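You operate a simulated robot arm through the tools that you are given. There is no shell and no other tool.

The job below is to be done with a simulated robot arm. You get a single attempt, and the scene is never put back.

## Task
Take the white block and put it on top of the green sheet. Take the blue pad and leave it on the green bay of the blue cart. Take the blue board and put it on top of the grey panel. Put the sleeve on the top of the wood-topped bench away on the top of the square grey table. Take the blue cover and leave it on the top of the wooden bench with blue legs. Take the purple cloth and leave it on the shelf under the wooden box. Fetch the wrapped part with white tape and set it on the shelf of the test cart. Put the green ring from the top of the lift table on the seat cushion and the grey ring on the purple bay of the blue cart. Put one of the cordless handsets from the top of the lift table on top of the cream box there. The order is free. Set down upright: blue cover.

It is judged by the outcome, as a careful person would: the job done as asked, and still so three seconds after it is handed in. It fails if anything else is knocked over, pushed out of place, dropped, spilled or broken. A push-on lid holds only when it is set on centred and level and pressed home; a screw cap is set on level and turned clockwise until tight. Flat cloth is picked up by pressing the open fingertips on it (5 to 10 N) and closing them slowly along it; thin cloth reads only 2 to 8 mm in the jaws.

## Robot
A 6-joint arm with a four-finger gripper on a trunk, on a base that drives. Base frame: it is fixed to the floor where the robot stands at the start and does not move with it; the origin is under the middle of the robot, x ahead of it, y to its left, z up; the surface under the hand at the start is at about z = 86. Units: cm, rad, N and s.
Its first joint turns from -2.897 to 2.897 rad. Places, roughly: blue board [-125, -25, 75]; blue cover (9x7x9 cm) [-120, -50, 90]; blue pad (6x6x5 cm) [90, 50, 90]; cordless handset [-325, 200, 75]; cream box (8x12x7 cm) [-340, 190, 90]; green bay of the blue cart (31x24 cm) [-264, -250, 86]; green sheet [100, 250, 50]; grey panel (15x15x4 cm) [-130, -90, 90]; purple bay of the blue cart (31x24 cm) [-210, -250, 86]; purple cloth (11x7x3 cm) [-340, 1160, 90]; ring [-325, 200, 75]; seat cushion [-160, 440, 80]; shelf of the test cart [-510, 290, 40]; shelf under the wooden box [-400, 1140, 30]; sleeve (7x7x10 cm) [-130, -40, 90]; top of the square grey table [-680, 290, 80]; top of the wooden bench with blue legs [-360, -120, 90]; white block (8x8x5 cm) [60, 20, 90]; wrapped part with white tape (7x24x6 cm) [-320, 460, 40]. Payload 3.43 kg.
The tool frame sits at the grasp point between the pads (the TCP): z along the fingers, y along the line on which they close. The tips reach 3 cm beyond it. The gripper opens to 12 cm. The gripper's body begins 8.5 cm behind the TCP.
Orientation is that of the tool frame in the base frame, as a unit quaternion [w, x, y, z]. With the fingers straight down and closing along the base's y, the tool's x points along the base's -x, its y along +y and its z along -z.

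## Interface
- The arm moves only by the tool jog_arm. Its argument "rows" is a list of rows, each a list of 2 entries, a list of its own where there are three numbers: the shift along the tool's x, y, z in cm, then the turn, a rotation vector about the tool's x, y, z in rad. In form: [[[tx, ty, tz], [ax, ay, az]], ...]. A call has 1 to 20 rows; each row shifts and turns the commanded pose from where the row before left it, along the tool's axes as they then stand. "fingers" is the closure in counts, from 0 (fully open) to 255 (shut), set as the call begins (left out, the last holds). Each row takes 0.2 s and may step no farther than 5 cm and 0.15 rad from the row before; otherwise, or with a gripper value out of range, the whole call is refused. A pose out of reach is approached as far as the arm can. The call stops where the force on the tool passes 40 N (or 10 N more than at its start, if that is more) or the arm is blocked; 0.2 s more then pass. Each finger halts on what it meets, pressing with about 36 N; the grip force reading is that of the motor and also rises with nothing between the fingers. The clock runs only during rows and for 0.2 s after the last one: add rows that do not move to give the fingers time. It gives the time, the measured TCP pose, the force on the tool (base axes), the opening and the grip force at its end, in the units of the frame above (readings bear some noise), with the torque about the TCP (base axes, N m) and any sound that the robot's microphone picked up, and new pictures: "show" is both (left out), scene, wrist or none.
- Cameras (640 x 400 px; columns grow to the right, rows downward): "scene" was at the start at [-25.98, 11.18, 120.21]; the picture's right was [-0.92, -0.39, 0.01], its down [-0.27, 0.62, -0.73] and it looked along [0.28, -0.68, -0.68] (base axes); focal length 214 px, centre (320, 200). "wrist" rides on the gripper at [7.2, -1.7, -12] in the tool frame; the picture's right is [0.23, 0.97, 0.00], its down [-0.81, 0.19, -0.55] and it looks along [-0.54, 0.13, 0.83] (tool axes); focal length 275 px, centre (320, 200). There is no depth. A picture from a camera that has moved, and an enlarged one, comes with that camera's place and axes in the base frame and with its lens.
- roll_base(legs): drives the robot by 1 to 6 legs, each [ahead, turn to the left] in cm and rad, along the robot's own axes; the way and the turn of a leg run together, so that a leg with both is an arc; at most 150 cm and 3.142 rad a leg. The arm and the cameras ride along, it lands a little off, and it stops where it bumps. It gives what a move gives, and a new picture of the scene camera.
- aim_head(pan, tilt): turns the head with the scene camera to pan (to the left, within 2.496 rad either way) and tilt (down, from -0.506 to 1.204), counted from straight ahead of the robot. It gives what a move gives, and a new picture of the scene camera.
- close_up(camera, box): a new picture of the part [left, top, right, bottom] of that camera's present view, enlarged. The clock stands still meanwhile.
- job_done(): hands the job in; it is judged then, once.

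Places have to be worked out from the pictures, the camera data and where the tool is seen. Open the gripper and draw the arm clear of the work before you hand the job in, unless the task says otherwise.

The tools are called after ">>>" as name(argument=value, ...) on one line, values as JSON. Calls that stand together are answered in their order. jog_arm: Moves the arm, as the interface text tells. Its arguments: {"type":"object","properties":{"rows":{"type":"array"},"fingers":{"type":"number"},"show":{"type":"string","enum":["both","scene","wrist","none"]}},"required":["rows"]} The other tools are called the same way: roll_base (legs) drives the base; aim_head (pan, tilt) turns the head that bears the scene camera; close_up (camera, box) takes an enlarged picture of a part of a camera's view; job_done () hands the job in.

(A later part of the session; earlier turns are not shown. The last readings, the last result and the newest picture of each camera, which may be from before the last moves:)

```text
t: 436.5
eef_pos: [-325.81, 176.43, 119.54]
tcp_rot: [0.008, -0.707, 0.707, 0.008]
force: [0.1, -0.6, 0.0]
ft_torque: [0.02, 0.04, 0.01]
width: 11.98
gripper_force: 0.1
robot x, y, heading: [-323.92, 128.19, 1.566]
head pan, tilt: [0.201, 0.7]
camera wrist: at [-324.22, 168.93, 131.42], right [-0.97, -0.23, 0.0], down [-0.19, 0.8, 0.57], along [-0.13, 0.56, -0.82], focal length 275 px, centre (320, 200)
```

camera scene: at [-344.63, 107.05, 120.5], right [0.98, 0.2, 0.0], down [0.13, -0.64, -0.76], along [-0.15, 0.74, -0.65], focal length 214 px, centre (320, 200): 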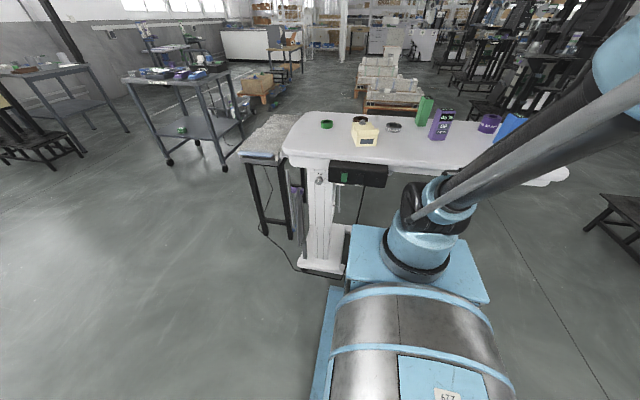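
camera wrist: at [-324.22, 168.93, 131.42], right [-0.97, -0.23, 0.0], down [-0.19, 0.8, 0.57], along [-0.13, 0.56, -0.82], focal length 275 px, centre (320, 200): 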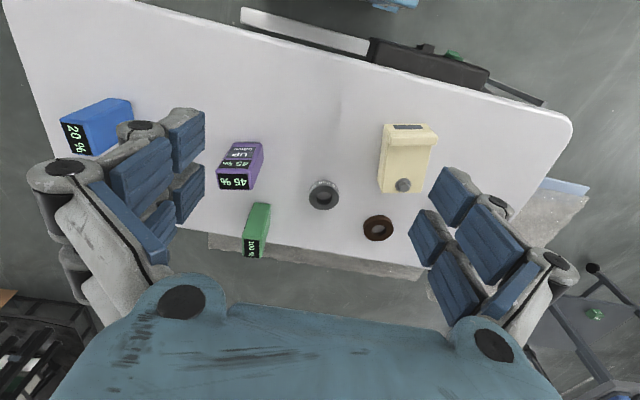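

The hand camera sees all: grey ring, brown ring, cream box and the handsets. Let me enlarge the box and handsets.

>>> close_up(camera="wrist", box=[200, 110, 450, 266])

>>> close_up(camera="scene", box=[280, 80, 560, 200])

```text
2.56 times, centred on (325, 188) of wrist
camera zoom: at [-324.22, 168.93, 131.42], right [-0.97, -0.23, 0.0], down [-0.19, 0.8, 0.57], along [-0.13, 0.56, -0.82], focal length 705 px, centre (307, 231)
```

zoom: 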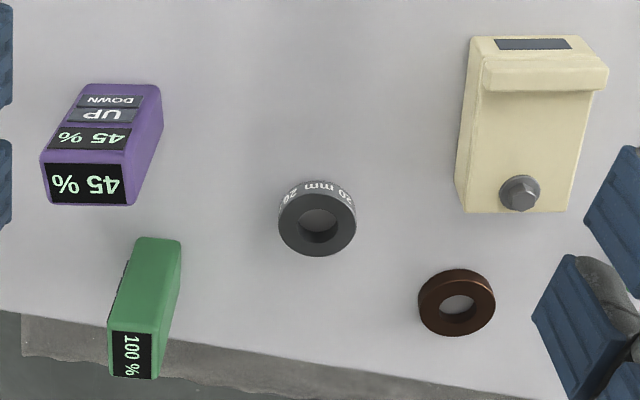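

```text
2.29 times, centred on (420, 140) of scene
camera zoom: at [-344.62, 107.05, 120.5], right [0.98, 0.19, 0.0], down [0.13, -0.64, -0.76], along [-0.15, 0.74, -0.65], focal length 490 px, centre (91, 337)
```

zoom: 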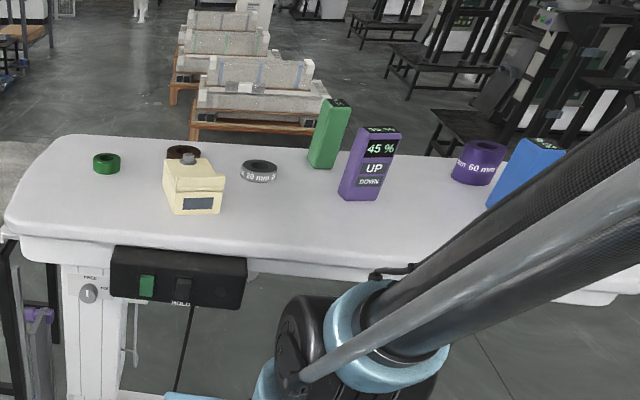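

Triangulating both cameras: table top ≈ z 83.7, grey ring (-332, 199.4), cream box top ≈ z 88.8 with its knob at (-344.7, 190.6), purple handset (-315.8, 193.8) with top at z 94.7. The purple handset matches the free flat on the box (6 cm wide across x), so I'll take that one: align the jaws to it and move over it.

>>> jog_arm(rows=[[[0, 0, 0], [0, 0.0226, 0]], [[0, 0, 0], [0, 0, -0.116]], [[0, 0, 0], [0, 0, -0.116]], [[-2.92, -2.74, 0], [0, 0, 0]], [[-2.92, -2.74, 0], [0, 0, 0]], [[-2.92, -2.74, 0], [0, 0, 0]], [[-2.92, -2.74, 0], [0, 0, 0]], [[-2.92, -2.74, 0], [0, 0, 0]], [[0, 0, 5], [0, 0, 0]], [[0, 0, 5], [0, 0, 0]], [[0, 0, 0], [0, 0, 0]]], fingers=40, show="wrist")

```text
t: 438.9
eef_pos: [-316.03, 193.73, 109.43]
tcp_rot: [0.001, 0.784, -0.621, 0.0]
force: [0.3, 0.3, -0.2]
ft_torque: [0.03, 0.03, 0.01]
width: 10.1
gripper_force: 0.0
robot x, y, heading: [-323.89, 128.3, 1.566]
head pan, tilt: [0.201, 0.7]
camera wrist: at [-312.81, 187.17, 121.5], right [-0.9, -0.45, 0.0], down [-0.37, 0.75, 0.55], along [-0.25, 0.49, -0.83], focal length 275 px, centre (320, 200)
```

wrist: 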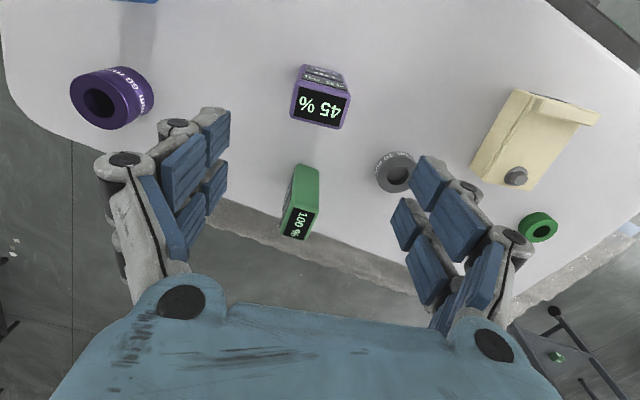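

The purple handset is centred and aligned between the jaws (about 4.9 × 3.7 cm). Descending to grip at z≈90.

>>> jog_arm(rows=[[[0.2, 0, 5], [0, 0, 0]], [[0, 0, 5], [0, 0, 0]], [[0, 0, 5], [0, 0, 0]], [[0, 0, 4.2], [0, 0, 0]], [[0, 0, 0], [0, 0, 0]]], show="wrist")

>>> jog_arm(rows=[[[0, 0, 0], [0, 0, 0]], [[0, 0, 0], [0, 0, 0]], [[0, 0, 0], [0, 0, 0]], [[0, 0, 0], [0, 0, 0]]], fingers=255, show="wrist")

```text
t: 440.1
eef_pos: [-315.73, 193.49, 90.48]
tcp_rot: [0.0, 0.784, -0.621, -0.001]
force: [0.5, 0.9, -0.8]
ft_torque: [0.0, 0.0, -0.04]
width: 10.09
gripper_force: 0.0
robot x, y, heading: [-323.81, 128.1, 1.565]
head pan, tilt: [0.201, 0.7]
camera wrist: at [-312.51, 186.95, 102.46], right [-0.9, -0.45, 0.0], down [-0.37, 0.75, 0.55], along [-0.25, 0.49, -0.83], focal length 275 px, centre (320, 200)
```

wrist: 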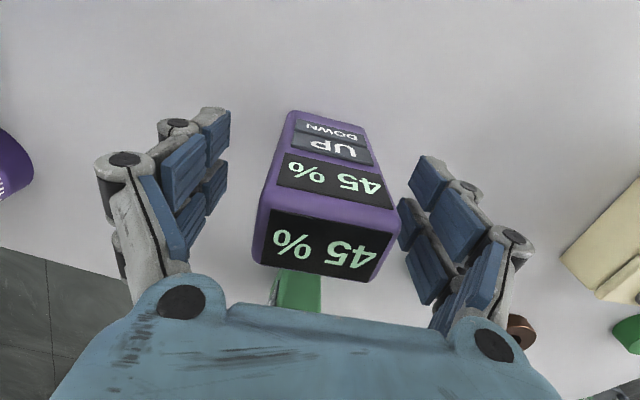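

```text
t: 441.1
eef_pos: [-315.8, 193.51, 90.62]
tcp_rot: [-0.001, 0.784, -0.62, 0.0]
force: [-0.2, -0.2, 10.9]
ft_torque: [0.06, 0.13, -0.07]
width: 5.58
gripper_force: 35.8
robot x, y, heading: [-324.57, 128.17, 1.564]
head pan, tilt: [0.201, 0.7]
camera wrist: at [-312.51, 186.95, 102.52], right [-0.9, -0.45, 0.0], down [-0.37, 0.75, 0.55], along [-0.25, 0.49, -0.83], focal length 275 px, centre (320, 200)
```

wrist: 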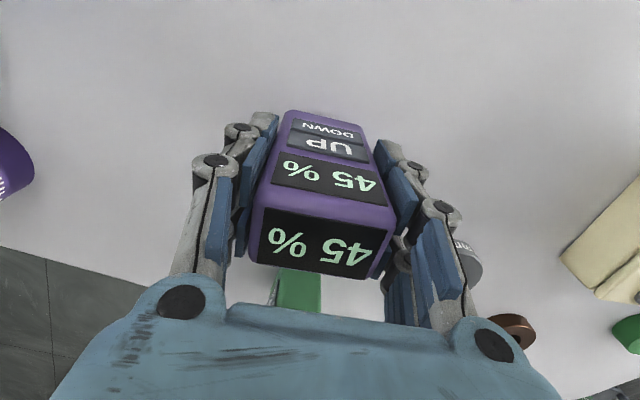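

Handset gripped (5.6 cm). Lifting it and carrying it over toward the cream box.

>>> jog_arm(rows=[[[0, 0, -2], [0, 0, 0]], [[0, 0, -5], [0, 0, 0]], [[0, 0, -5], [0, 0, 0]], [[0, 0, -5], [0, 0, 0]], [[0, 0, -5], [0, 0, 0]], [[0, 4.8, 0], [0, 0, 0]], [[0, 4.8, 0], [0, 0, 0]], [[0, 4.8, 0], [0, 0, 0]], [[0, 4.8, 0], [0, 0, 0]], [[0.5, 4.8, 0], [0, 0, 0]], [[0, 4.8, 0], [0, 0, 0]], [[0, 0, 0], [0, 0, 0]]], show="both")

>>> close_up(camera="scene", box=[280, 80, 480, 190])

```text
t: 443.7
eef_pos: [-344.03, 186.61, 112.4]
tcp_rot: [0.0, 0.784, -0.621, -0.001]
force: [-0.5, 0.0, -3.0]
ft_torque: [0.02, 0.0, -0.01]
width: 5.55
gripper_force: 36.0
robot x, y, heading: [-323.76, 128.58, 1.569]
head pan, tilt: [0.201, 0.7]
camera scene: at [-344.63, 107.06, 120.5], right [0.98, 0.19, 0.0], down [0.13, -0.64, -0.76], along [-0.15, 0.74, -0.65], focal length 214 px, centre (320, 200)
camera wrist: at [-340.79, 179.99, 124.4], right [-0.9, -0.45, 0.0], down [-0.37, 0.75, 0.55], along [-0.25, 0.49, -0.83], focal length 275 px, centre (320, 200)
```

scene: 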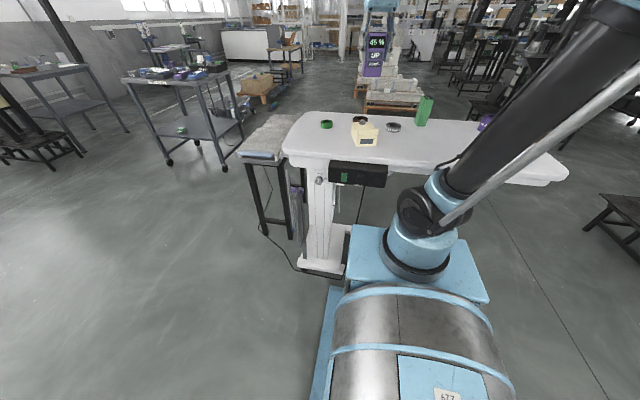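
wrist: 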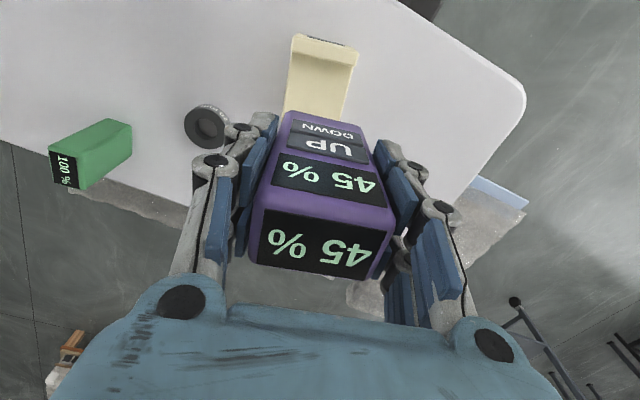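

```text
3.20 times, centred on (380, 135) of scene
camera zoom: at [-344.63, 107.06, 120.5], right [0.98, 0.19, 0.0], down [0.13, -0.64, -0.76], along [-0.15, 0.74, -0.65], focal length 686 px, centre (128, 408)
```

zoom: 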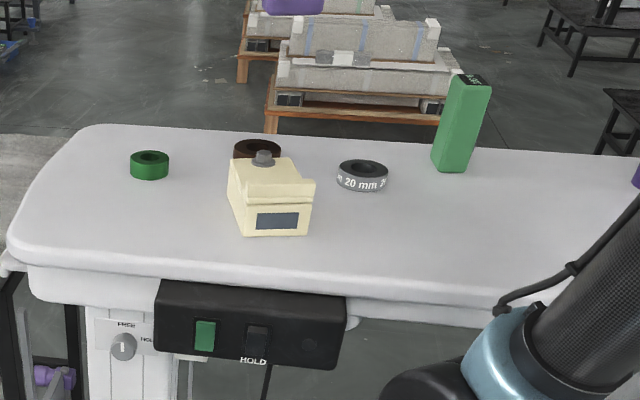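

The box's ridge inner edge again reads y≈183.5 with matching angle. I'll trim 0.6 cm and lower the handset to just above the box top.

>>> jog_arm(rows=[[[0, -0.6, 4], [0, 0, 0]], [[0, 0, 5], [0, 0, 0]], [[0, 0, 4.4], [0, 0, 0]], [[0, 0, 0], [0, 0, 0]]], show="both")

>>> close_up(camera="scene", box=[320, 70, 420, 160])

```text
t: 444.7
eef_pos: [-343.03, 186.72, 98.93]
tcp_rot: [0.001, 0.784, -0.621, -0.001]
force: [-0.6, 0.1, -1.7]
ft_torque: [0.0, -0.01, 0.0]
width: 5.54
gripper_force: 35.8
robot x, y, heading: [-324.03, 128.13, 1.566]
head pan, tilt: [0.201, 0.7]
camera scene: at [-344.63, 107.07, 120.5], right [0.98, 0.19, 0.0], down [0.13, -0.64, -0.76], along [-0.15, 0.74, -0.65], focal length 214 px, centre (320, 200)
camera wrist: at [-339.81, 180.08, 110.91], right [-0.9, -0.45, 0.0], down [-0.37, 0.75, 0.55], along [-0.25, 0.49, -0.83], focal length 275 px, centre (320, 200)
```

scene: 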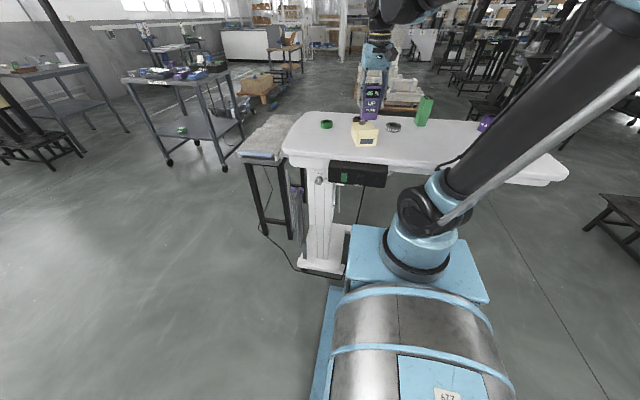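
wrist: 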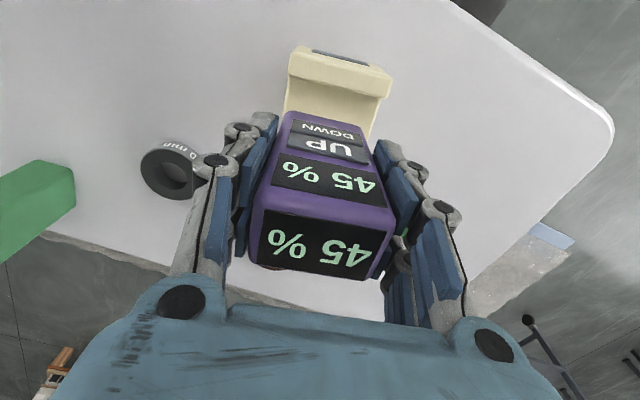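

```text
4.44 times, centred on (370, 115) of scene
camera zoom: at [-344.63, 107.07, 120.5], right [0.98, 0.19, 0.0], down [0.13, -0.64, -0.76], along [-0.15, 0.74, -0.65], focal length 953 px, centre (98, 578)
```

zoom: 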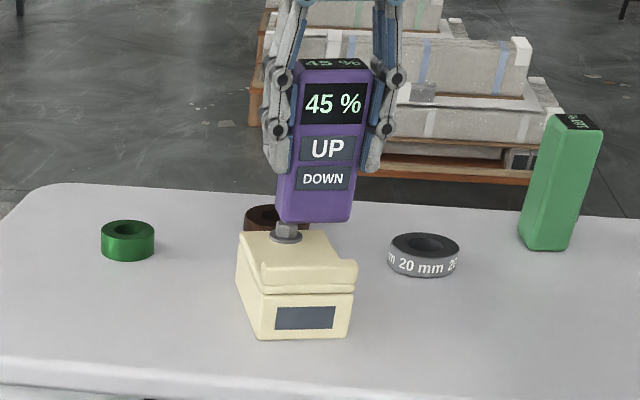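

By both cameras the handset is over the flat between ridge and knob (within ~0.4 cm). Tiny trim, then lowering in small steps to contact.

>>> jog_arm(rows=[[[0.3, 0.3, 1.5], [0, 0, 0]], [[0, 0, 0.7], [0, 0, 0]], [[0, 0, 0.4], [0, 0, 0]], [[0, 0, 0.3], [0, 0, 0]], [[0, 0, 0], [0, 0, 0]]], show="none")

>>> close_up(camera="scene", box=[320, 70, 420, 160])

```text
t: 445.9
eef_pos: [-343.34, 186.28, 96.14]
tcp_rot: [0.0, 0.784, -0.621, 0.0]
force: [0.6, -0.4, -2.2]
ft_torque: [0.01, 0.0, 0.03]
width: 5.54
gripper_force: 36.3
robot x, y, heading: [-323.96, 128.17, 1.565]
head pan, tilt: [0.201, 0.7]
```

```text
4.44 times, centred on (370, 115) of scene
camera zoom: at [-344.62, 107.07, 120.5], right [0.98, 0.19, 0.0], down [0.13, -0.64, -0.76], along [-0.15, 0.74, -0.65], focal length 953 px, centre (98, 578)
```

zoom: 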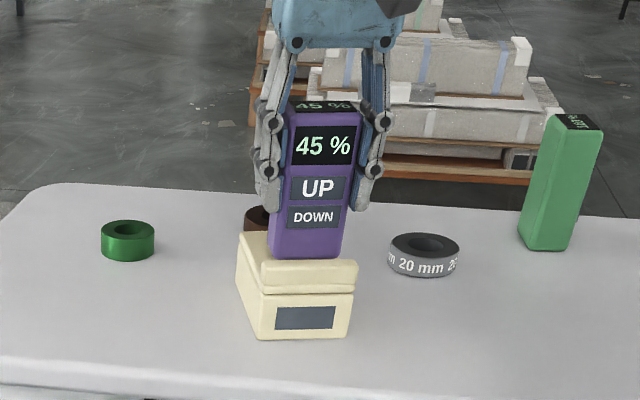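

The handset is now right above the flat, just behind the ridge. Stepping down gently.

>>> jog_arm(rows=[[[0, 0, 0.2], [0, 0, 0]], [[0, 0, 0.2], [0, 0, 0]], [[0, 0, 0.15], [0, 0, 0]], [[0, 0, 0], [0, 0, 0]]], show="none")

```text
t: 446.9
eef_pos: [-343.28, 186.31, 95.48]
tcp_rot: [0.0, 0.783, -0.622, -0.001]
force: [0.1, -0.5, -2.8]
ft_torque: [0.0, 0.03, 0.01]
width: 5.59
gripper_force: 36.3
robot x, y, heading: [-324.22, 128.02, 1.563]
head pan, tilt: [0.201, 0.7]
```

>>> jog_arm(rows=[[[0, 0, 0.2], [0, 0, 0]], [[0, 0, 0.15], [0, 0, 0]], [[0, 0, 0.15], [0, 0, 0]], [[0, 0, 0], [0, 0, 0]]], show="none")

```text
t: 447.9
eef_pos: [-343.34, 186.31, 94.99]
tcp_rot: [0.0, 0.783, -0.621, 0.0]
force: [0.4, 0.6, 31.4]
ft_torque: [0.08, -0.04, 0.03]
width: 5.58
gripper_force: 35.6
robot x, y, heading: [-323.96, 128.2, 1.565]
head pan, tilt: [0.201, 0.7]
```

Clean flat contact (31 N, no torque). Easing off, opening, and rising straight up.

>>> jog_arm(rows=[[[0, 0, -0.1], [0, 0, 0]], [[0, 0, 0], [0, 0, 0]]], show="none")

>>> jog_arm(rows=[[[0, 0, 0], [0, 0, 0]], [[0, 0, 0], [0, 0, 0]], [[0, 0, -1], [0, 0, 0]], [[0, 0, -3], [0, 0, 0]], [[0, 0, -5], [0, 0, 0]], [[0, 0, -5], [0, 0, 0]], [[0, 0, -5], [0, 0, 0]], [[0, 0, 0], [0, 0, 0]]], fingers=75, show="wrist")

>>> close_up(camera="scene", box=[320, 70, 420, 160])

```text
t: 448.5
eef_pos: [-343.24, 186.25, 95.14]
tcp_rot: [0.001, 0.784, -0.621, -0.001]
force: [-1.2, 0.8, 1.5]
ft_torque: [0.08, 0.08, -0.01]
width: 5.58
gripper_force: 36.2
robot x, y, heading: [-323.96, 128.03, 1.57]
head pan, tilt: [0.201, 0.7]
```

```text
t: 450.3
eef_pos: [-343.47, 186.3, 114.17]
tcp_rot: [0.0, 0.784, -0.621, -0.001]
force: [0.2, 0.5, 0.0]
ft_torque: [0.01, -0.01, -0.02]
width: 8.48
gripper_force: 0.1
robot x, y, heading: [-324.22, 127.89, 1.567]
head pan, tilt: [0.201, 0.7]
camera wrist: at [-340.14, 179.61, 126.22], right [-0.9, -0.45, 0.0], down [-0.37, 0.75, 0.55], along [-0.25, 0.49, -0.83], focal length 275 px, centre (320, 200)
```

wrist: 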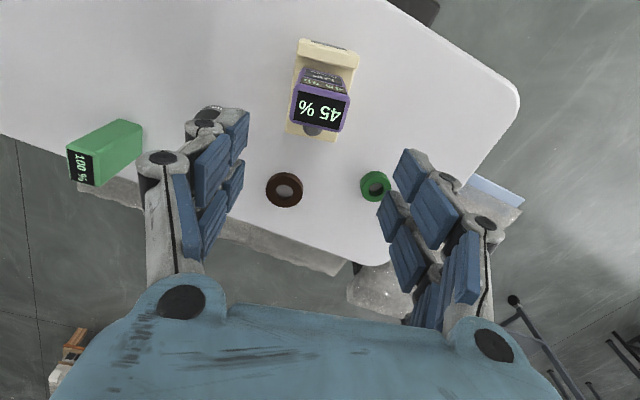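

```text
4.44 times, centred on (370, 115) of scene
camera zoom: at [-344.62, 107.06, 120.5], right [0.98, 0.19, 0.0], down [0.13, -0.64, -0.76], along [-0.15, 0.74, -0.65], focal length 953 px, centre (98, 578)
```

zoom: 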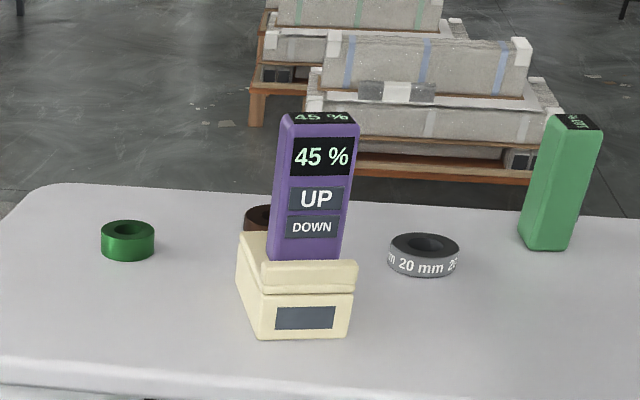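

The purple handset stands on the cream box. I can also see a small grey part with white tape lying on the near pallet stack. Next: grey ring – moving above it and re-squaring the hand.

>>> jog_arm(rows=[[[-2.4, -3.6, 0], [0, 0, 0]], [[-2.4, -3.6, 0], [0, 0, 0]], [[-2.4, -3.6, 0], [0, 0, 0]], [[-2.4, -3.6, 0], [0, 0, 0]], [[0, 0, 0], [0, 0, 0.116]], [[0, 0, 0], [0, 0, 0.116]], [[0, 0, 5], [0, 0, 0]], [[0, 0, 5], [0, 0, 0]], [[0, 0, 0], [0, 0, 0]]], fingers=40, show="wrist")

```text
t: 452.3
eef_pos: [-331.2, 198.93, 104.13]
tcp_rot: [-0.001, -0.707, 0.707, 0.0]
force: [-0.3, -0.1, 0.1]
ft_torque: [-0.04, 0.04, -0.02]
width: 10.1
gripper_force: 0.1
robot x, y, heading: [-324.24, 128.07, 1.566]
head pan, tilt: [0.201, 0.7]
camera wrist: at [-329.6, 191.76, 116.16], right [-0.97, -0.23, 0.0], down [-0.19, 0.81, 0.55], along [-0.13, 0.54, -0.83], focal length 275 px, centre (320, 200)
```

wrist: 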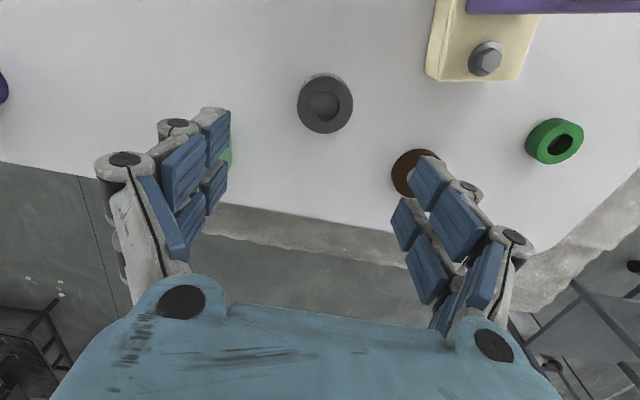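

Grey ring centre (-332, 199.1), about 5.9 cm across. Trim and descend near the table.

>>> jog_arm(rows=[[[-0.2, 0.8, 4], [0, 0, 0]], [[0, 0, 5], [0, 0, 0]], [[0, 0, 5], [0, 0, 0]], [[0, 0, 1.5], [0, 0, 0]], [[0, 0, 0], [0, 0, 0]]], fingers=75, show="both")

>>> close_up(camera="scene", box=[340, 90, 450, 160])

```text
t: 453.5
eef_pos: [-332.25, 198.9, 88.66]
tcp_rot: [0.0, -0.707, 0.708, 0.0]
force: [-0.5, 0.5, 0.7]
ft_torque: [-0.01, -0.01, 0.03]
width: 8.49
gripper_force: 0.2
robot x, y, heading: [-323.79, 128.09, 1.565]
head pan, tilt: [0.201, 0.7]
camera scene: at [-344.62, 107.07, 120.5], right [0.98, 0.19, 0.0], down [0.13, -0.64, -0.76], along [-0.15, 0.74, -0.65], focal length 214 px, centre (320, 200)
camera wrist: at [-330.69, 191.76, 100.67], right [-0.97, -0.23, 0.0], down [-0.19, 0.81, 0.55], along [-0.13, 0.54, -0.83], focal length 275 px, centre (320, 200)
```

scene: 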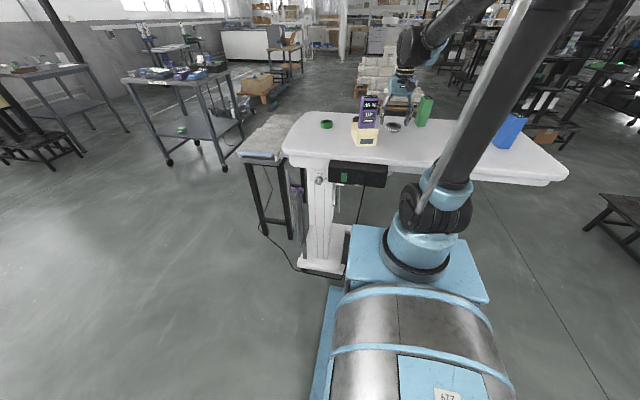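
wrist: 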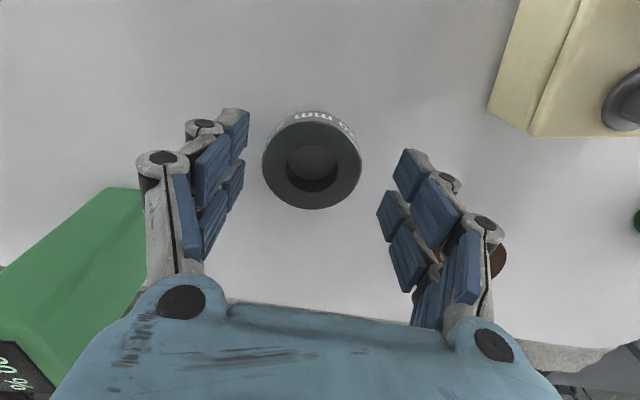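

```text
5.71 times, centred on (395, 125) of scene
camera zoom: at [-344.62, 107.07, 120.5], right [0.98, 0.19, 0.0], down [0.13, -0.64, -0.76], along [-0.15, 0.74, -0.65], focal length 1226 px, centre (-109, 629)
```

zoom: 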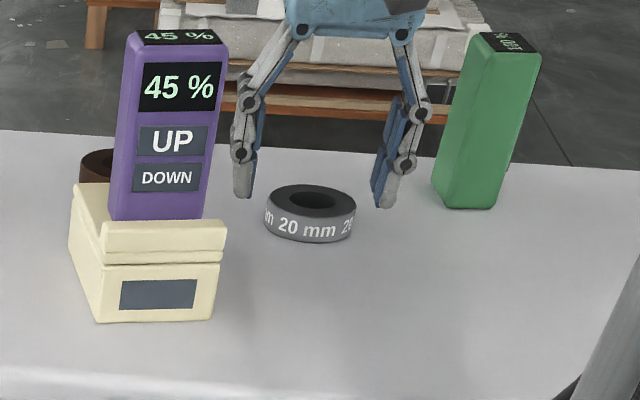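

The open tips are at about z 86; the table is ≈84.4. I'll go down 1.1 cm more and close on the ring.

>>> jog_arm(rows=[[[-0.1, 0, 0.6], [0, 0, 0]], [[0, 0, 0.5], [0, 0, 0]], [[0, 0, 0], [0, 0, 0]]], show="none")

>>> jog_arm(rows=[[[0, 0, 0], [0, 0, 0]], [[0, 0, 0], [0, 0, 0]], [[0, 0, 0], [0, 0, 0]], [[0, 0, 0], [0, 0, 0]]], fingers=255, show="wrist")

>>> close_up(camera="scene", box=[340, 90, 450, 160])

```text
t: 454.3
eef_pos: [-332.29, 199.12, 87.44]
tcp_rot: [0.0, -0.707, 0.707, 0.0]
force: [-0.9, 0.2, 0.4]
ft_torque: [-0.01, -0.01, 0.0]
width: 8.44
gripper_force: 0.0
robot x, y, heading: [-324.29, 128.32, 1.561]
head pan, tilt: [0.201, 0.7]
```

```text
t: 455.3
eef_pos: [-332.4, 199.16, 87.55]
tcp_rot: [0.001, -0.707, 0.708, 0.0]
force: [3.1, 0.3, 11.1]
ft_torque: [-0.13, -0.09, -0.01]
width: 5.78
gripper_force: 36.1
robot x, y, heading: [-323.87, 128.21, 1.563]
head pan, tilt: [0.201, 0.7]
camera wrist: at [-330.73, 191.9, 99.56], right [-0.97, -0.23, 0.0], down [-0.19, 0.81, 0.55], along [-0.13, 0.54, -0.83], focal length 275 px, centre (320, 200)
```

wrist: 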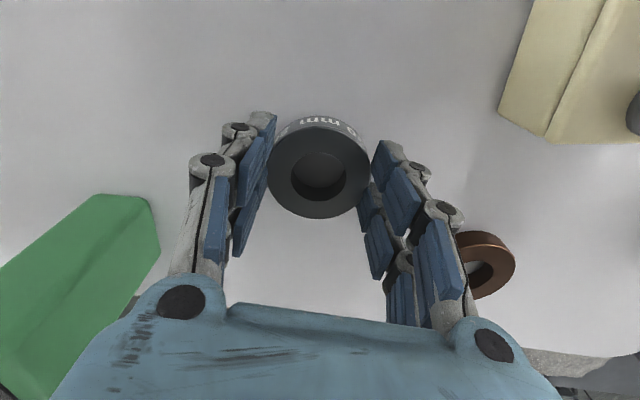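

```text
5.71 times, centred on (395, 125) of scene
camera zoom: at [-344.61, 107.04, 120.5], right [0.98, 0.19, 0.0], down [0.13, -0.64, -0.76], along [-0.15, 0.74, -0.65], focal length 1226 px, centre (-109, 629)
```

zoom: 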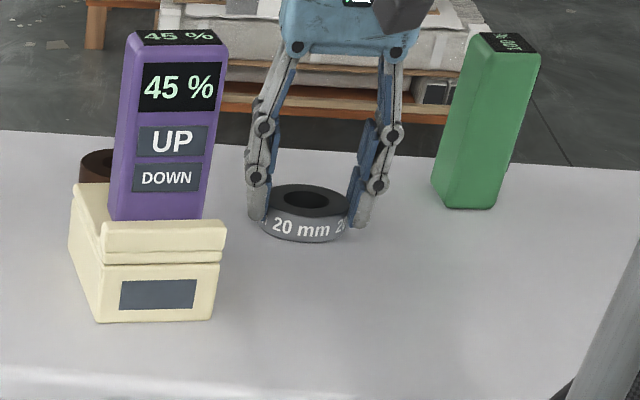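

The ring is between the pads. Lifting to check it comes along.

>>> jog_arm(rows=[[[0, 0, -1.5], [0, 0, 0]], [[0, 0, -3], [0, 0, 0]], [[0, 0, -5], [0, 0, 0]], [[0, 0, -5], [0, 0, 0]], [[0, 0, -5], [0, 0, 0]], [[0, 0, -5], [0, 0, 0]], [[0, 0, -5], [0, 0, 0]], [[0, 0, 0], [0, 0, 0]]], show="wrist")

```text
t: 457.1
eef_pos: [-332.19, 199.18, 116.93]
tcp_rot: [0.0, -0.707, 0.708, 0.001]
force: [0.2, 0.9, -1.6]
ft_torque: [0.04, -0.01, 0.01]
width: 5.78
gripper_force: 36.0
robot x, y, heading: [-324.16, 128.26, 1.565]
head pan, tilt: [0.201, 0.7]
camera wrist: at [-330.59, 192.02, 129.03], right [-0.97, -0.23, 0.0], down [-0.19, 0.81, 0.55], along [-0.13, 0.54, -0.83], focal length 275 px, centre (320, 200)
```

wrist: 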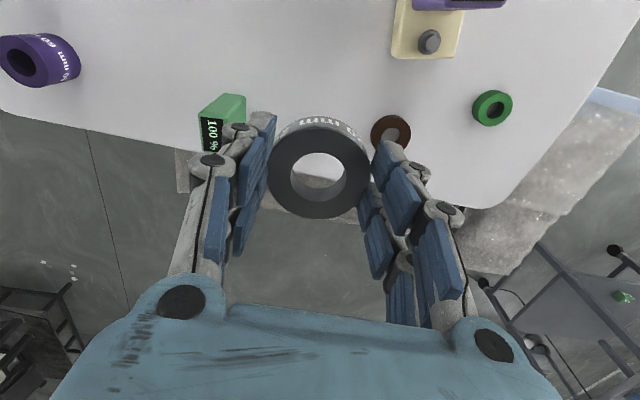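

Ring held. Drawing the arm in, then driving back to the blue cart aisle.

>>> jog_arm(rows=[[[4.4, -1.7, 0], [0, 0, 0]], [[4.4, -1.7, 0], [0, 0, 0]], [[4.4, -1.7, 0], [0, 0, 0]], [[4.4, -1.7, 0], [0, 0, 0]], [[3.2, -1.2, 0], [0, 0, 0]], [[0, 0, 0], [0, 0, 0]]], show="none")

>>> roll_base(legs=[[-84, 0], [0, -1.565], [87, 0], [0, -1.571]])

```text
t: 458.5
eef_pos: [-324.22, 178.19, 116.85]
tcp_rot: [-0.001, -0.706, 0.708, 0.0]
force: [0.0, 0.3, -1.2]
ft_torque: [-0.01, -0.02, 0.04]
width: 5.74
gripper_force: 35.5
robot x, y, heading: [-324.21, 128.0, 1.565]
head pan, tilt: [0.201, 0.7]
```

```text
t: 475.9
eef_pos: [-236.72, -4.51, 116.87]
tcp_rot: [0.0, 0.713, 0.701, 0.0]
force: [-0.3, 0.1, -1.9]
ft_torque: [0.02, -0.01, 0.0]
width: 5.7
gripper_force: 36.0
robot x, y, heading: [-234.94, 45.86, -1.588]
head pan, tilt: [0.201, 0.7]
camera scene: at [-213.98, 66.08, 120.5], right [-0.98, -0.18, 0.0], down [-0.12, 0.64, -0.76], along [0.14, -0.74, -0.65], focal length 214 px, centre (320, 200)
```

scene: 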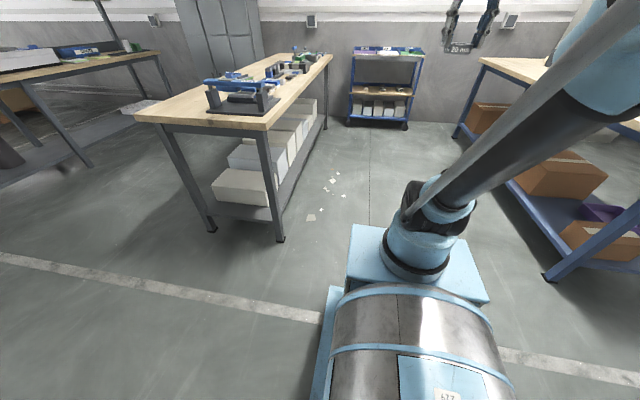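

Aligned with the aisle; driving down to the cart.

>>> roll_base(legs=[[0, 0.035], [150, 0], [67, 0]])

>>> aim_head(pan=0.1, tilt=0.6)

>>> jog_arm(rows=[[[0, 0, 0], [0, 0, 0]]], show="wrist")

```text
t: 487.1
eef_pos: [-237.47, -216.43, 117.45]
tcp_rot: [0.005, 0.711, 0.703, -0.005]
force: [-0.2, 0.0, -0.9]
ft_torque: [0.03, 0.0, 0.01]
width: 5.68
gripper_force: 36.1
robot x, y, heading: [-236.67, -167.79, -1.586]
head pan, tilt: [0.201, 0.7]
camera scene: at [-215.19, -147.2, 120.5], right [-0.98, -0.18, 0.0], down [-0.12, 0.64, -0.76], along [0.14, -0.74, -0.65], focal length 214 px, centre (320, 200)
```

scene: 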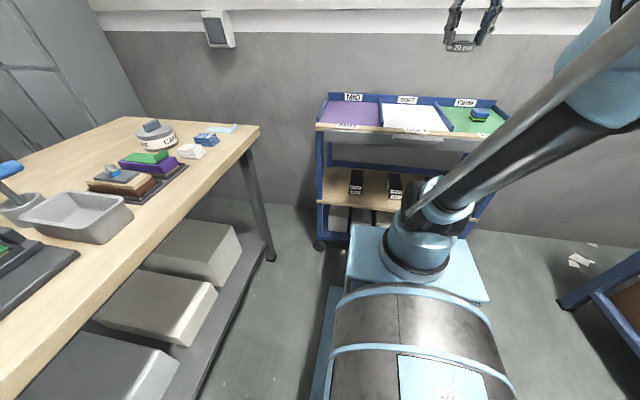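

```text
t: 487.7
eef_pos: [-237.52, -214.93, 118.09]
tcp_rot: [0.008, 0.711, 0.703, -0.009]
force: [0.3, -0.2, -0.1]
ft_torque: [0.03, 0.0, -0.01]
width: 5.66
gripper_force: 35.9
robot x, y, heading: [-236.44, -167.59, -1.587]
head pan, tilt: [0.099, 0.6]
camera scene: at [-216.01, -147.68, 121.35], right [-1.0, -0.08, 0.0], down [-0.05, 0.57, -0.82], along [0.07, -0.81, -0.58], focal length 214 px, centre (320, 200)
```

scene: 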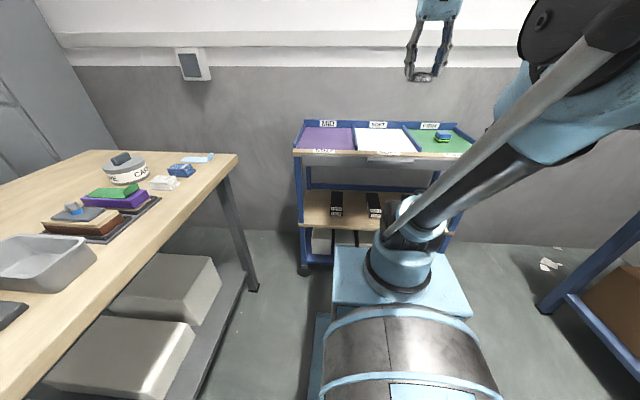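

```text
t: 488.1
eef_pos: [-237.55, -214.97, 118.1]
tcp_rot: [0.009, 0.711, 0.703, -0.009]
force: [-0.8, 0.5, -2.3]
ft_torque: [-0.01, 0.02, -0.01]
width: 5.68
gripper_force: 36.6
robot x, y, heading: [-236.24, -167.86, -1.592]
head pan, tilt: [0.099, 0.6]
camera wrist: at [-239.22, -207.61, 129.87], right [0.98, 0.22, -0.01], down [0.18, -0.8, 0.57], along [0.12, -0.56, -0.82], focal length 275 px, centre (320, 200)
```

wrist: 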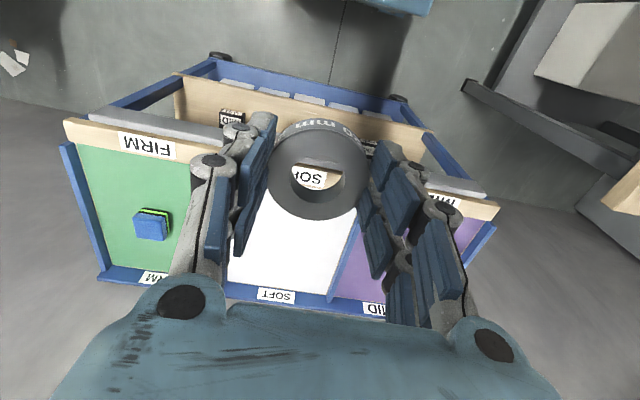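

The pad is still in the green bay. Moving the ring over the purple bay at about (-210, -249), lowering as I extend.

>>> jog_arm(rows=[[[0, 0, 0], [0, 0.0254, 0]], [[-3.75, 3.0, 1.0], [0, 0, 0]], [[-3.75, 3.0, 1.0], [0, 0, 0]], [[-3.75, 3.0, 1.0], [0, 0, 0]], [[-3.75, 3.0, 1.0], [0, 0, 0]], [[-3.75, 3.0, 1.0], [0, 0, 0]], [[-3.75, 3.0, 1.0], [0, 0, 0]], [[-3.75, 3.0, 1.0], [0, 0, 0]], [[-3.75, 3.0, 1.0], [0, 0, 0]], [[-3.4, 3.0, 1.0], [0, 0, 0]], [[0, 0, 5], [0, 0, 0]], [[0, 0, 0], [0, 0, 0]]], show="both")

```text
t: 490.7
eef_pos: [-210.71, -248.7, 104.23]
tcp_rot: [-0.001, 0.711, 0.703, 0.001]
force: [0.1, -0.3, -2.5]
ft_torque: [0.0, 0.06, 0.02]
width: 5.71
gripper_force: 35.6
robot x, y, heading: [-236.18, -167.9, -1.583]
head pan, tilt: [0.099, 0.6]
camera scene: at [-216.0, -147.69, 121.36], right [-1.0, -0.08, 0.0], down [-0.05, 0.57, -0.82], along [0.07, -0.81, -0.58], focal length 214 px, centre (320, 200)
camera wrist: at [-212.5, -241.58, 116.16], right [0.98, 0.22, 0.0], down [0.18, -0.81, 0.55], along [0.12, -0.54, -0.83], focal length 275 px, centre (320, 200)
```

scene: 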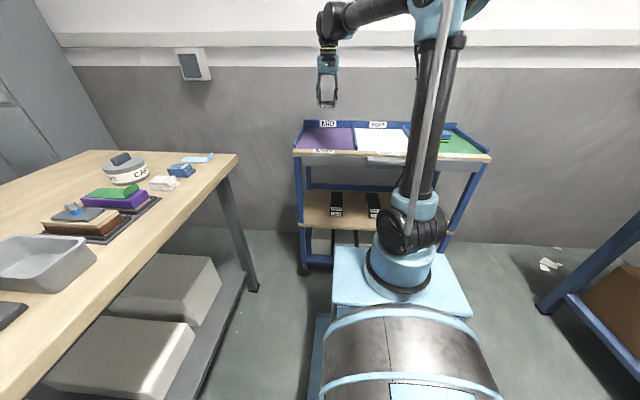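
wrist: 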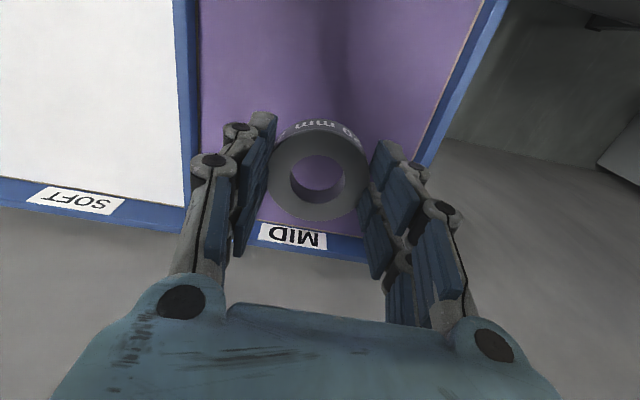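

The ring is centred over the purple bay. Lowering to near the surface.

>>> jog_arm(rows=[[[0, 0, 5], [0, 0, 0]], [[0, 0, 5], [0, 0, 0]], [[0, 0, 3], [0, 0, 0]], [[0, 0, 0.8], [0, 0, 0]], [[0, 0, 0.4], [0, 0, 0]], [[0, 0, 0], [0, 0, 0]]], show="wrist")

>>> jog_arm(rows=[[[0, 0, 0.25], [0, 0, 0]], [[0, 0, 0.2], [0, 0, 0]], [[0, 0, 0.15], [0, 0, 0]], [[0, 0, 0], [0, 0, 0]]], show="none")

```text
t: 492.1
eef_pos: [-211.03, -248.76, 89.92]
tcp_rot: [0.0, 0.711, 0.703, 0.001]
force: [2.6, -1.6, 27.2]
ft_torque: [-0.43, -0.09, -0.14]
width: 5.67
gripper_force: 36.3
robot x, y, heading: [-236.47, -167.89, -1.585]
head pan, tilt: [0.099, 0.6]
camera wrist: at [-212.68, -241.62, 101.94], right [0.98, 0.22, 0.0], down [0.18, -0.81, 0.55], along [0.12, -0.54, -0.83], focal length 275 px, centre (320, 200)
```

wrist: 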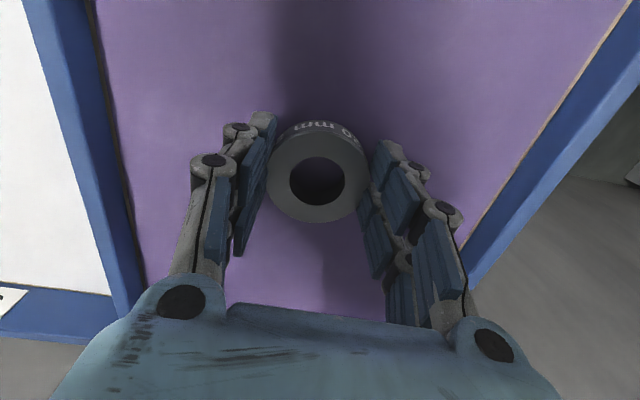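

```text
t: 493.1
eef_pos: [-210.98, -248.6, 89.46]
tcp_rot: [-0.001, 0.712, 0.702, 0.001]
force: [1.3, 2.8, 27.4]
ft_torque: [-0.3, 0.0, 0.06]
width: 5.65
gripper_force: 35.8
robot x, y, heading: [-236.42, -167.98, -1.587]
head pan, tilt: [0.099, 0.6]
```

Ring is down on the bay (27 N). Releasing and rising.

>>> jog_arm(rows=[[[0, 0, -0.15], [0, 0, 0]], [[0, 0, 0], [0, 0, 0]]], show="none")

>>> jog_arm(rows=[[[0, 0, 0], [0, 0, 0]], [[0, 0, 0], [0, 0, 0]], [[0, 0, -2], [0, 0, 0]], [[0, 0, -5], [0, 0, 0]], [[0, 0, -5], [0, 0, 0]], [[0, 0, -5], [0, 0, 0]], [[0, 0, -5], [0, 0, 0]], [[0, 0, 0], [0, 0, 0]]], fingers=80, show="wrist")

```text
t: 493.7
eef_pos: [-210.97, -248.8, 89.39]
tcp_rot: [-0.001, 0.711, 0.703, 0.001]
force: [2.2, 1.7, 5.4]
ft_torque: [-0.09, -0.12, 0.09]
width: 5.67
gripper_force: 36.1
robot x, y, heading: [-236.65, -168.0, -1.588]
head pan, tilt: [0.099, 0.6]
```

```text
t: 495.5
eef_pos: [-210.96, -248.47, 111.37]
tcp_rot: [-0.001, 0.711, 0.703, 0.0]
force: [0.5, 0.4, -0.2]
ft_torque: [-0.01, 0.02, -0.01]
width: 8.25
gripper_force: 0.1
robot x, y, heading: [-236.26, -168.04, -1.588]
head pan, tilt: [0.099, 0.6]
camera wrist: at [-212.73, -241.46, 123.3], right [0.98, 0.22, 0.0], down [0.18, -0.81, 0.55], along [0.12, -0.54, -0.83], focal length 275 px, centre (320, 200)
```

wrist: 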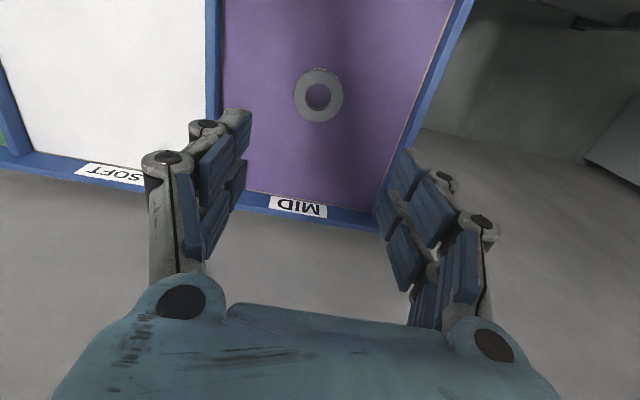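

The grey ring lies in the purple bay. Drawing the arm in and heading back to the lift table for the green ring.

>>> jog_arm(rows=[[[3.4, -2.8, -0.7], [0, 0, 0]], [[3.4, -2.8, -0.7], [0, 0, 0]], [[3.4, -2.8, -0.7], [0, 0, 0]], [[3.4, -2.8, -0.7], [0, 0, 0]], [[3.4, -2.8, -0.7], [0, 0, 0]], [[3.4, -2.8, -0.7], [0, 0, 0]], [[3.4, -2.8, -0.7], [0, 0, 0]], [[3.4, -2.8, -0.7], [0, 0, 0]], [[3.4, -2.8, 0], [0, 0, 0]], [[0, 0, 0], [0, 0, 0]]], fingers=0, show="none")

>>> roll_base(legs=[[-150, 0], [-65, 0], [0, -1.553], [106, 0], [0, -1.571]])

```text
t: 497.7
eef_pos: [-235.95, -217.88, 116.95]
tcp_rot: [-0.001, 0.712, 0.702, 0.001]
force: [0.0, -0.1, 0.0]
ft_torque: [0.0, 0.02, -0.02]
width: 11.99
gripper_force: 0.1
robot x, y, heading: [-236.62, -167.73, -1.586]
head pan, tilt: [0.099, 0.6]
```

```text
t: 522.3
eef_pos: [-342.23, 96.66, 117.05]
tcp_rot: [0.001, 0.711, -0.703, 0.001]
force: [-0.4, 0.0, 0.1]
ft_torque: [0.01, -0.01, -0.01]
width: 11.97
gripper_force: 0.1
robot x, y, heading: [-341.36, 46.61, 1.581]
head pan, tilt: [0.099, 0.6]
camera scene: at [-360.98, 25.72, 121.36], right [0.99, 0.11, 0.0], down [0.06, -0.57, -0.82], along [-0.09, 0.81, -0.58], focal length 214 px, centre (320, 200)
```

scene: 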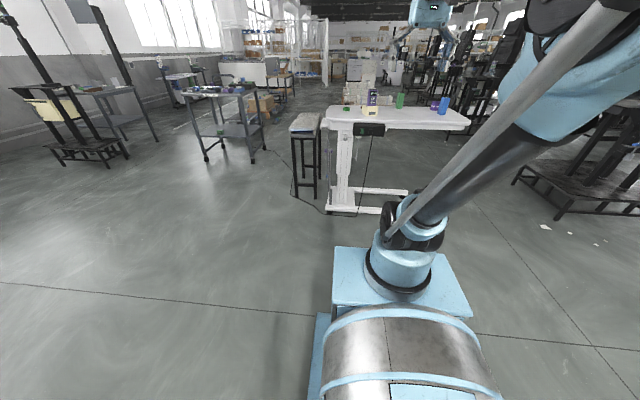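

Straight ahead to the lift table: driving 80 cm.

>>> roll_base(legs=[[80, 0]])

>>> jog_arm(rows=[[[0, 0, 0], [0, 0, 0]], [[0, 0, 0], [0, 0, 0]]], show="wrist")

```text
t: 526.6
eef_pos: [-343.02, 175.27, 117.51]
tcp_rot: [-0.004, 0.712, -0.702, -0.004]
force: [0.3, -0.5, 0.1]
ft_torque: [0.03, -0.04, 0.0]
width: 12.0
gripper_force: 0.0
robot x, y, heading: [-342.22, 126.99, 1.58]
head pan, tilt: [0.099, 0.6]
camera scene: at [-361.7, 105.73, 121.36], right [0.99, 0.11, 0.0], down [0.06, -0.57, -0.82], along [-0.09, 0.81, -0.58], focal length 214 px, centre (320, 200)
```

scene: 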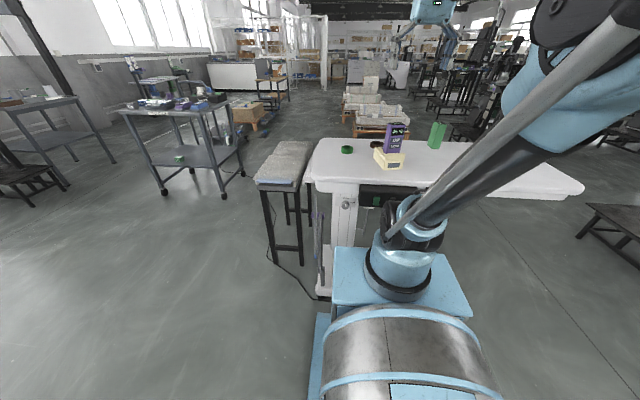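

```text
t: 527.2
eef_pos: [-343.07, 173.99, 118.23]
tcp_rot: [-0.008, 0.712, -0.702, -0.009]
force: [0.5, -0.7, 0.2]
ft_torque: [0.02, -0.02, -0.01]
width: 12.02
gripper_force: 0.1
robot x, y, heading: [-342.2, 126.89, 1.582]
head pan, tilt: [0.099, 0.6]
camera wrist: at [-341.38, 166.46, 129.97], right [-0.97, -0.24, 0.0], down [-0.2, 0.8, 0.57], along [-0.14, 0.55, -0.82], focal length 275 px, centre (320, 200)
```

wrist: 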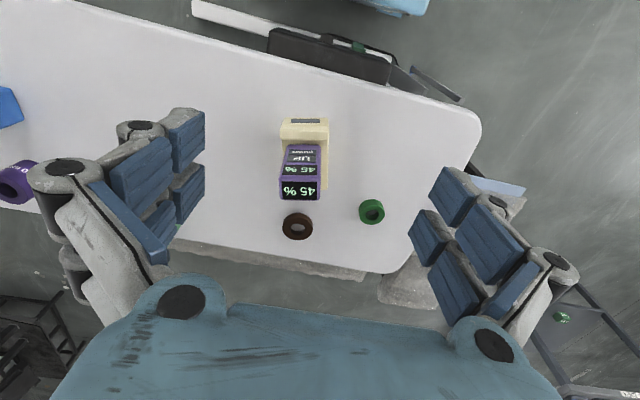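

Green ring at about (-359.5, 196). Leveling and moving over it.

>>> jog_arm(rows=[[[0, 0, 0], [0, 0.024, 0]], [[-3.7, 2.68, 0], [0, 0, 0]], [[-3.7, 2.68, 0], [0, 0, 0]], [[-3.7, 2.68, 0], [0, 0, 0]], [[-3.7, 2.68, 0], [0, 0, 0]], [[-3.7, 2.68, 0], [0, 0, 0]], [[-3.7, 2.68, 0], [0, 0, 0]], [[0, 0, 5], [0, 0, 0]], [[0, 0, 5], [0, 0, 0]], [[0, 0, 4], [0, 0, 0]], [[0, 0, 0], [0, 0, 0]]], fingers=75, show="wrist")

```text
t: 529.6
eef_pos: [-359.5, 196.21, 104.09]
tcp_rot: [0.001, 0.712, -0.703, 0.0]
force: [-0.1, 0.0, 0.2]
ft_torque: [0.02, 0.01, -0.01]
width: 8.45
gripper_force: 0.0
robot x, y, heading: [-342.03, 126.44, 1.579]
head pan, tilt: [0.099, 0.6]
camera wrist: at [-357.86, 189.0, 116.02], right [-0.97, -0.24, 0.0], down [-0.2, 0.81, 0.55], along [-0.14, 0.53, -0.83], focal length 275 px, centre (320, 200)
```

wrist: 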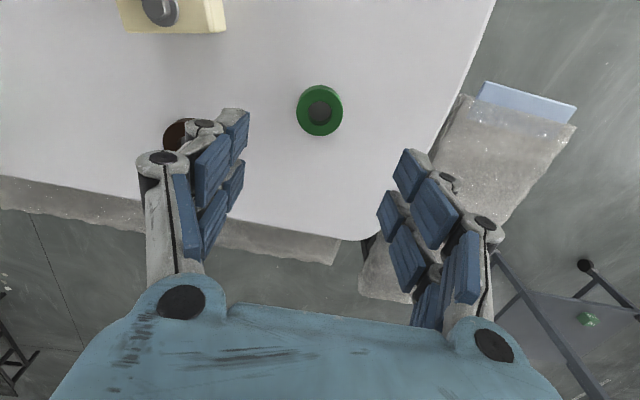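

Ring centre (-360, 196.6), ~5 cm across. Trim, descend to z≈87.4 and close.

>>> jog_arm(rows=[[[-0.1, 0.6, 4], [0, 0, 0]], [[0, 0, 5], [0, 0, 0]], [[0, 0, 5], [0, 0, 0]], [[0, 0, 2.6], [0, 0, 0]], [[0, 0, 0], [0, 0, 0]]], show="wrist")

>>> jog_arm(rows=[[[0, 0, 0], [0, 0, 0]], [[0, 0, 0], [0, 0, 0]], [[0, 0, 0], [0, 0, 0]], [[0, 0, 0], [0, 0, 0]]], fingers=255, show="wrist")

```text
t: 530.8
eef_pos: [-360.09, 195.95, 87.57]
tcp_rot: [0.001, 0.712, -0.702, 0.001]
force: [0.0, 0.6, 0.2]
ft_torque: [-0.03, -0.02, -0.01]
width: 8.44
gripper_force: 0.0
robot x, y, heading: [-342.51, 126.69, 1.579]
head pan, tilt: [0.099, 0.6]
camera wrist: at [-358.34, 188.73, 99.52], right [-0.97, -0.24, 0.0], down [-0.2, 0.81, 0.55], along [-0.14, 0.53, -0.83], focal length 275 px, centre (320, 200)
```

wrist: 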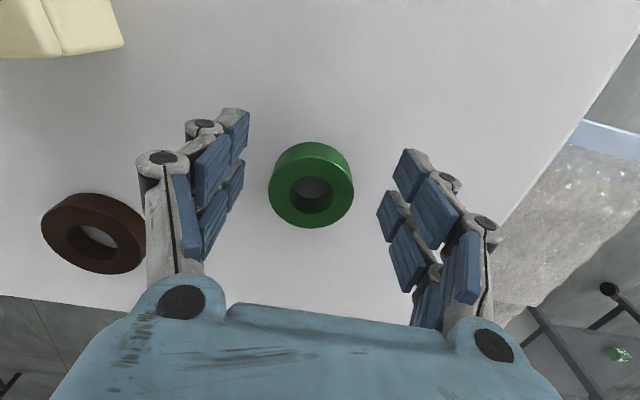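

```text
t: 531.8
eef_pos: [-360.06, 196.01, 87.6]
tcp_rot: [0.001, 0.712, -0.702, 0.001]
force: [-0.1, -1.1, -0.3]
ft_torque: [-0.02, 0.0, 0.02]
width: 5.09
gripper_force: 36.1
robot x, y, heading: [-342.35, 126.9, 1.581]
head pan, tilt: [0.099, 0.6]
camera wrist: at [-358.34, 188.73, 99.54], right [-0.97, -0.24, 0.0], down [-0.2, 0.81, 0.55], along [-0.14, 0.53, -0.83], focal length 275 px, centre (320, 200)
```

wrist: 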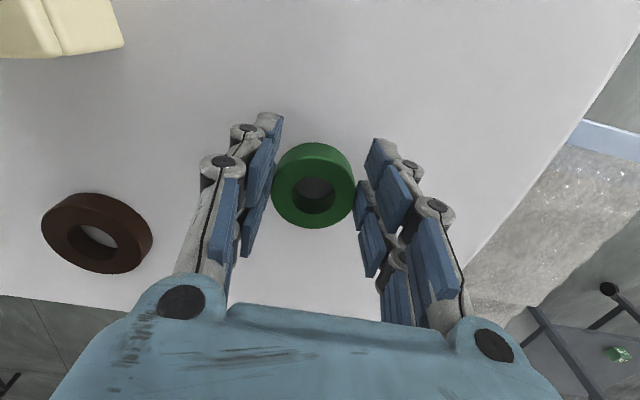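

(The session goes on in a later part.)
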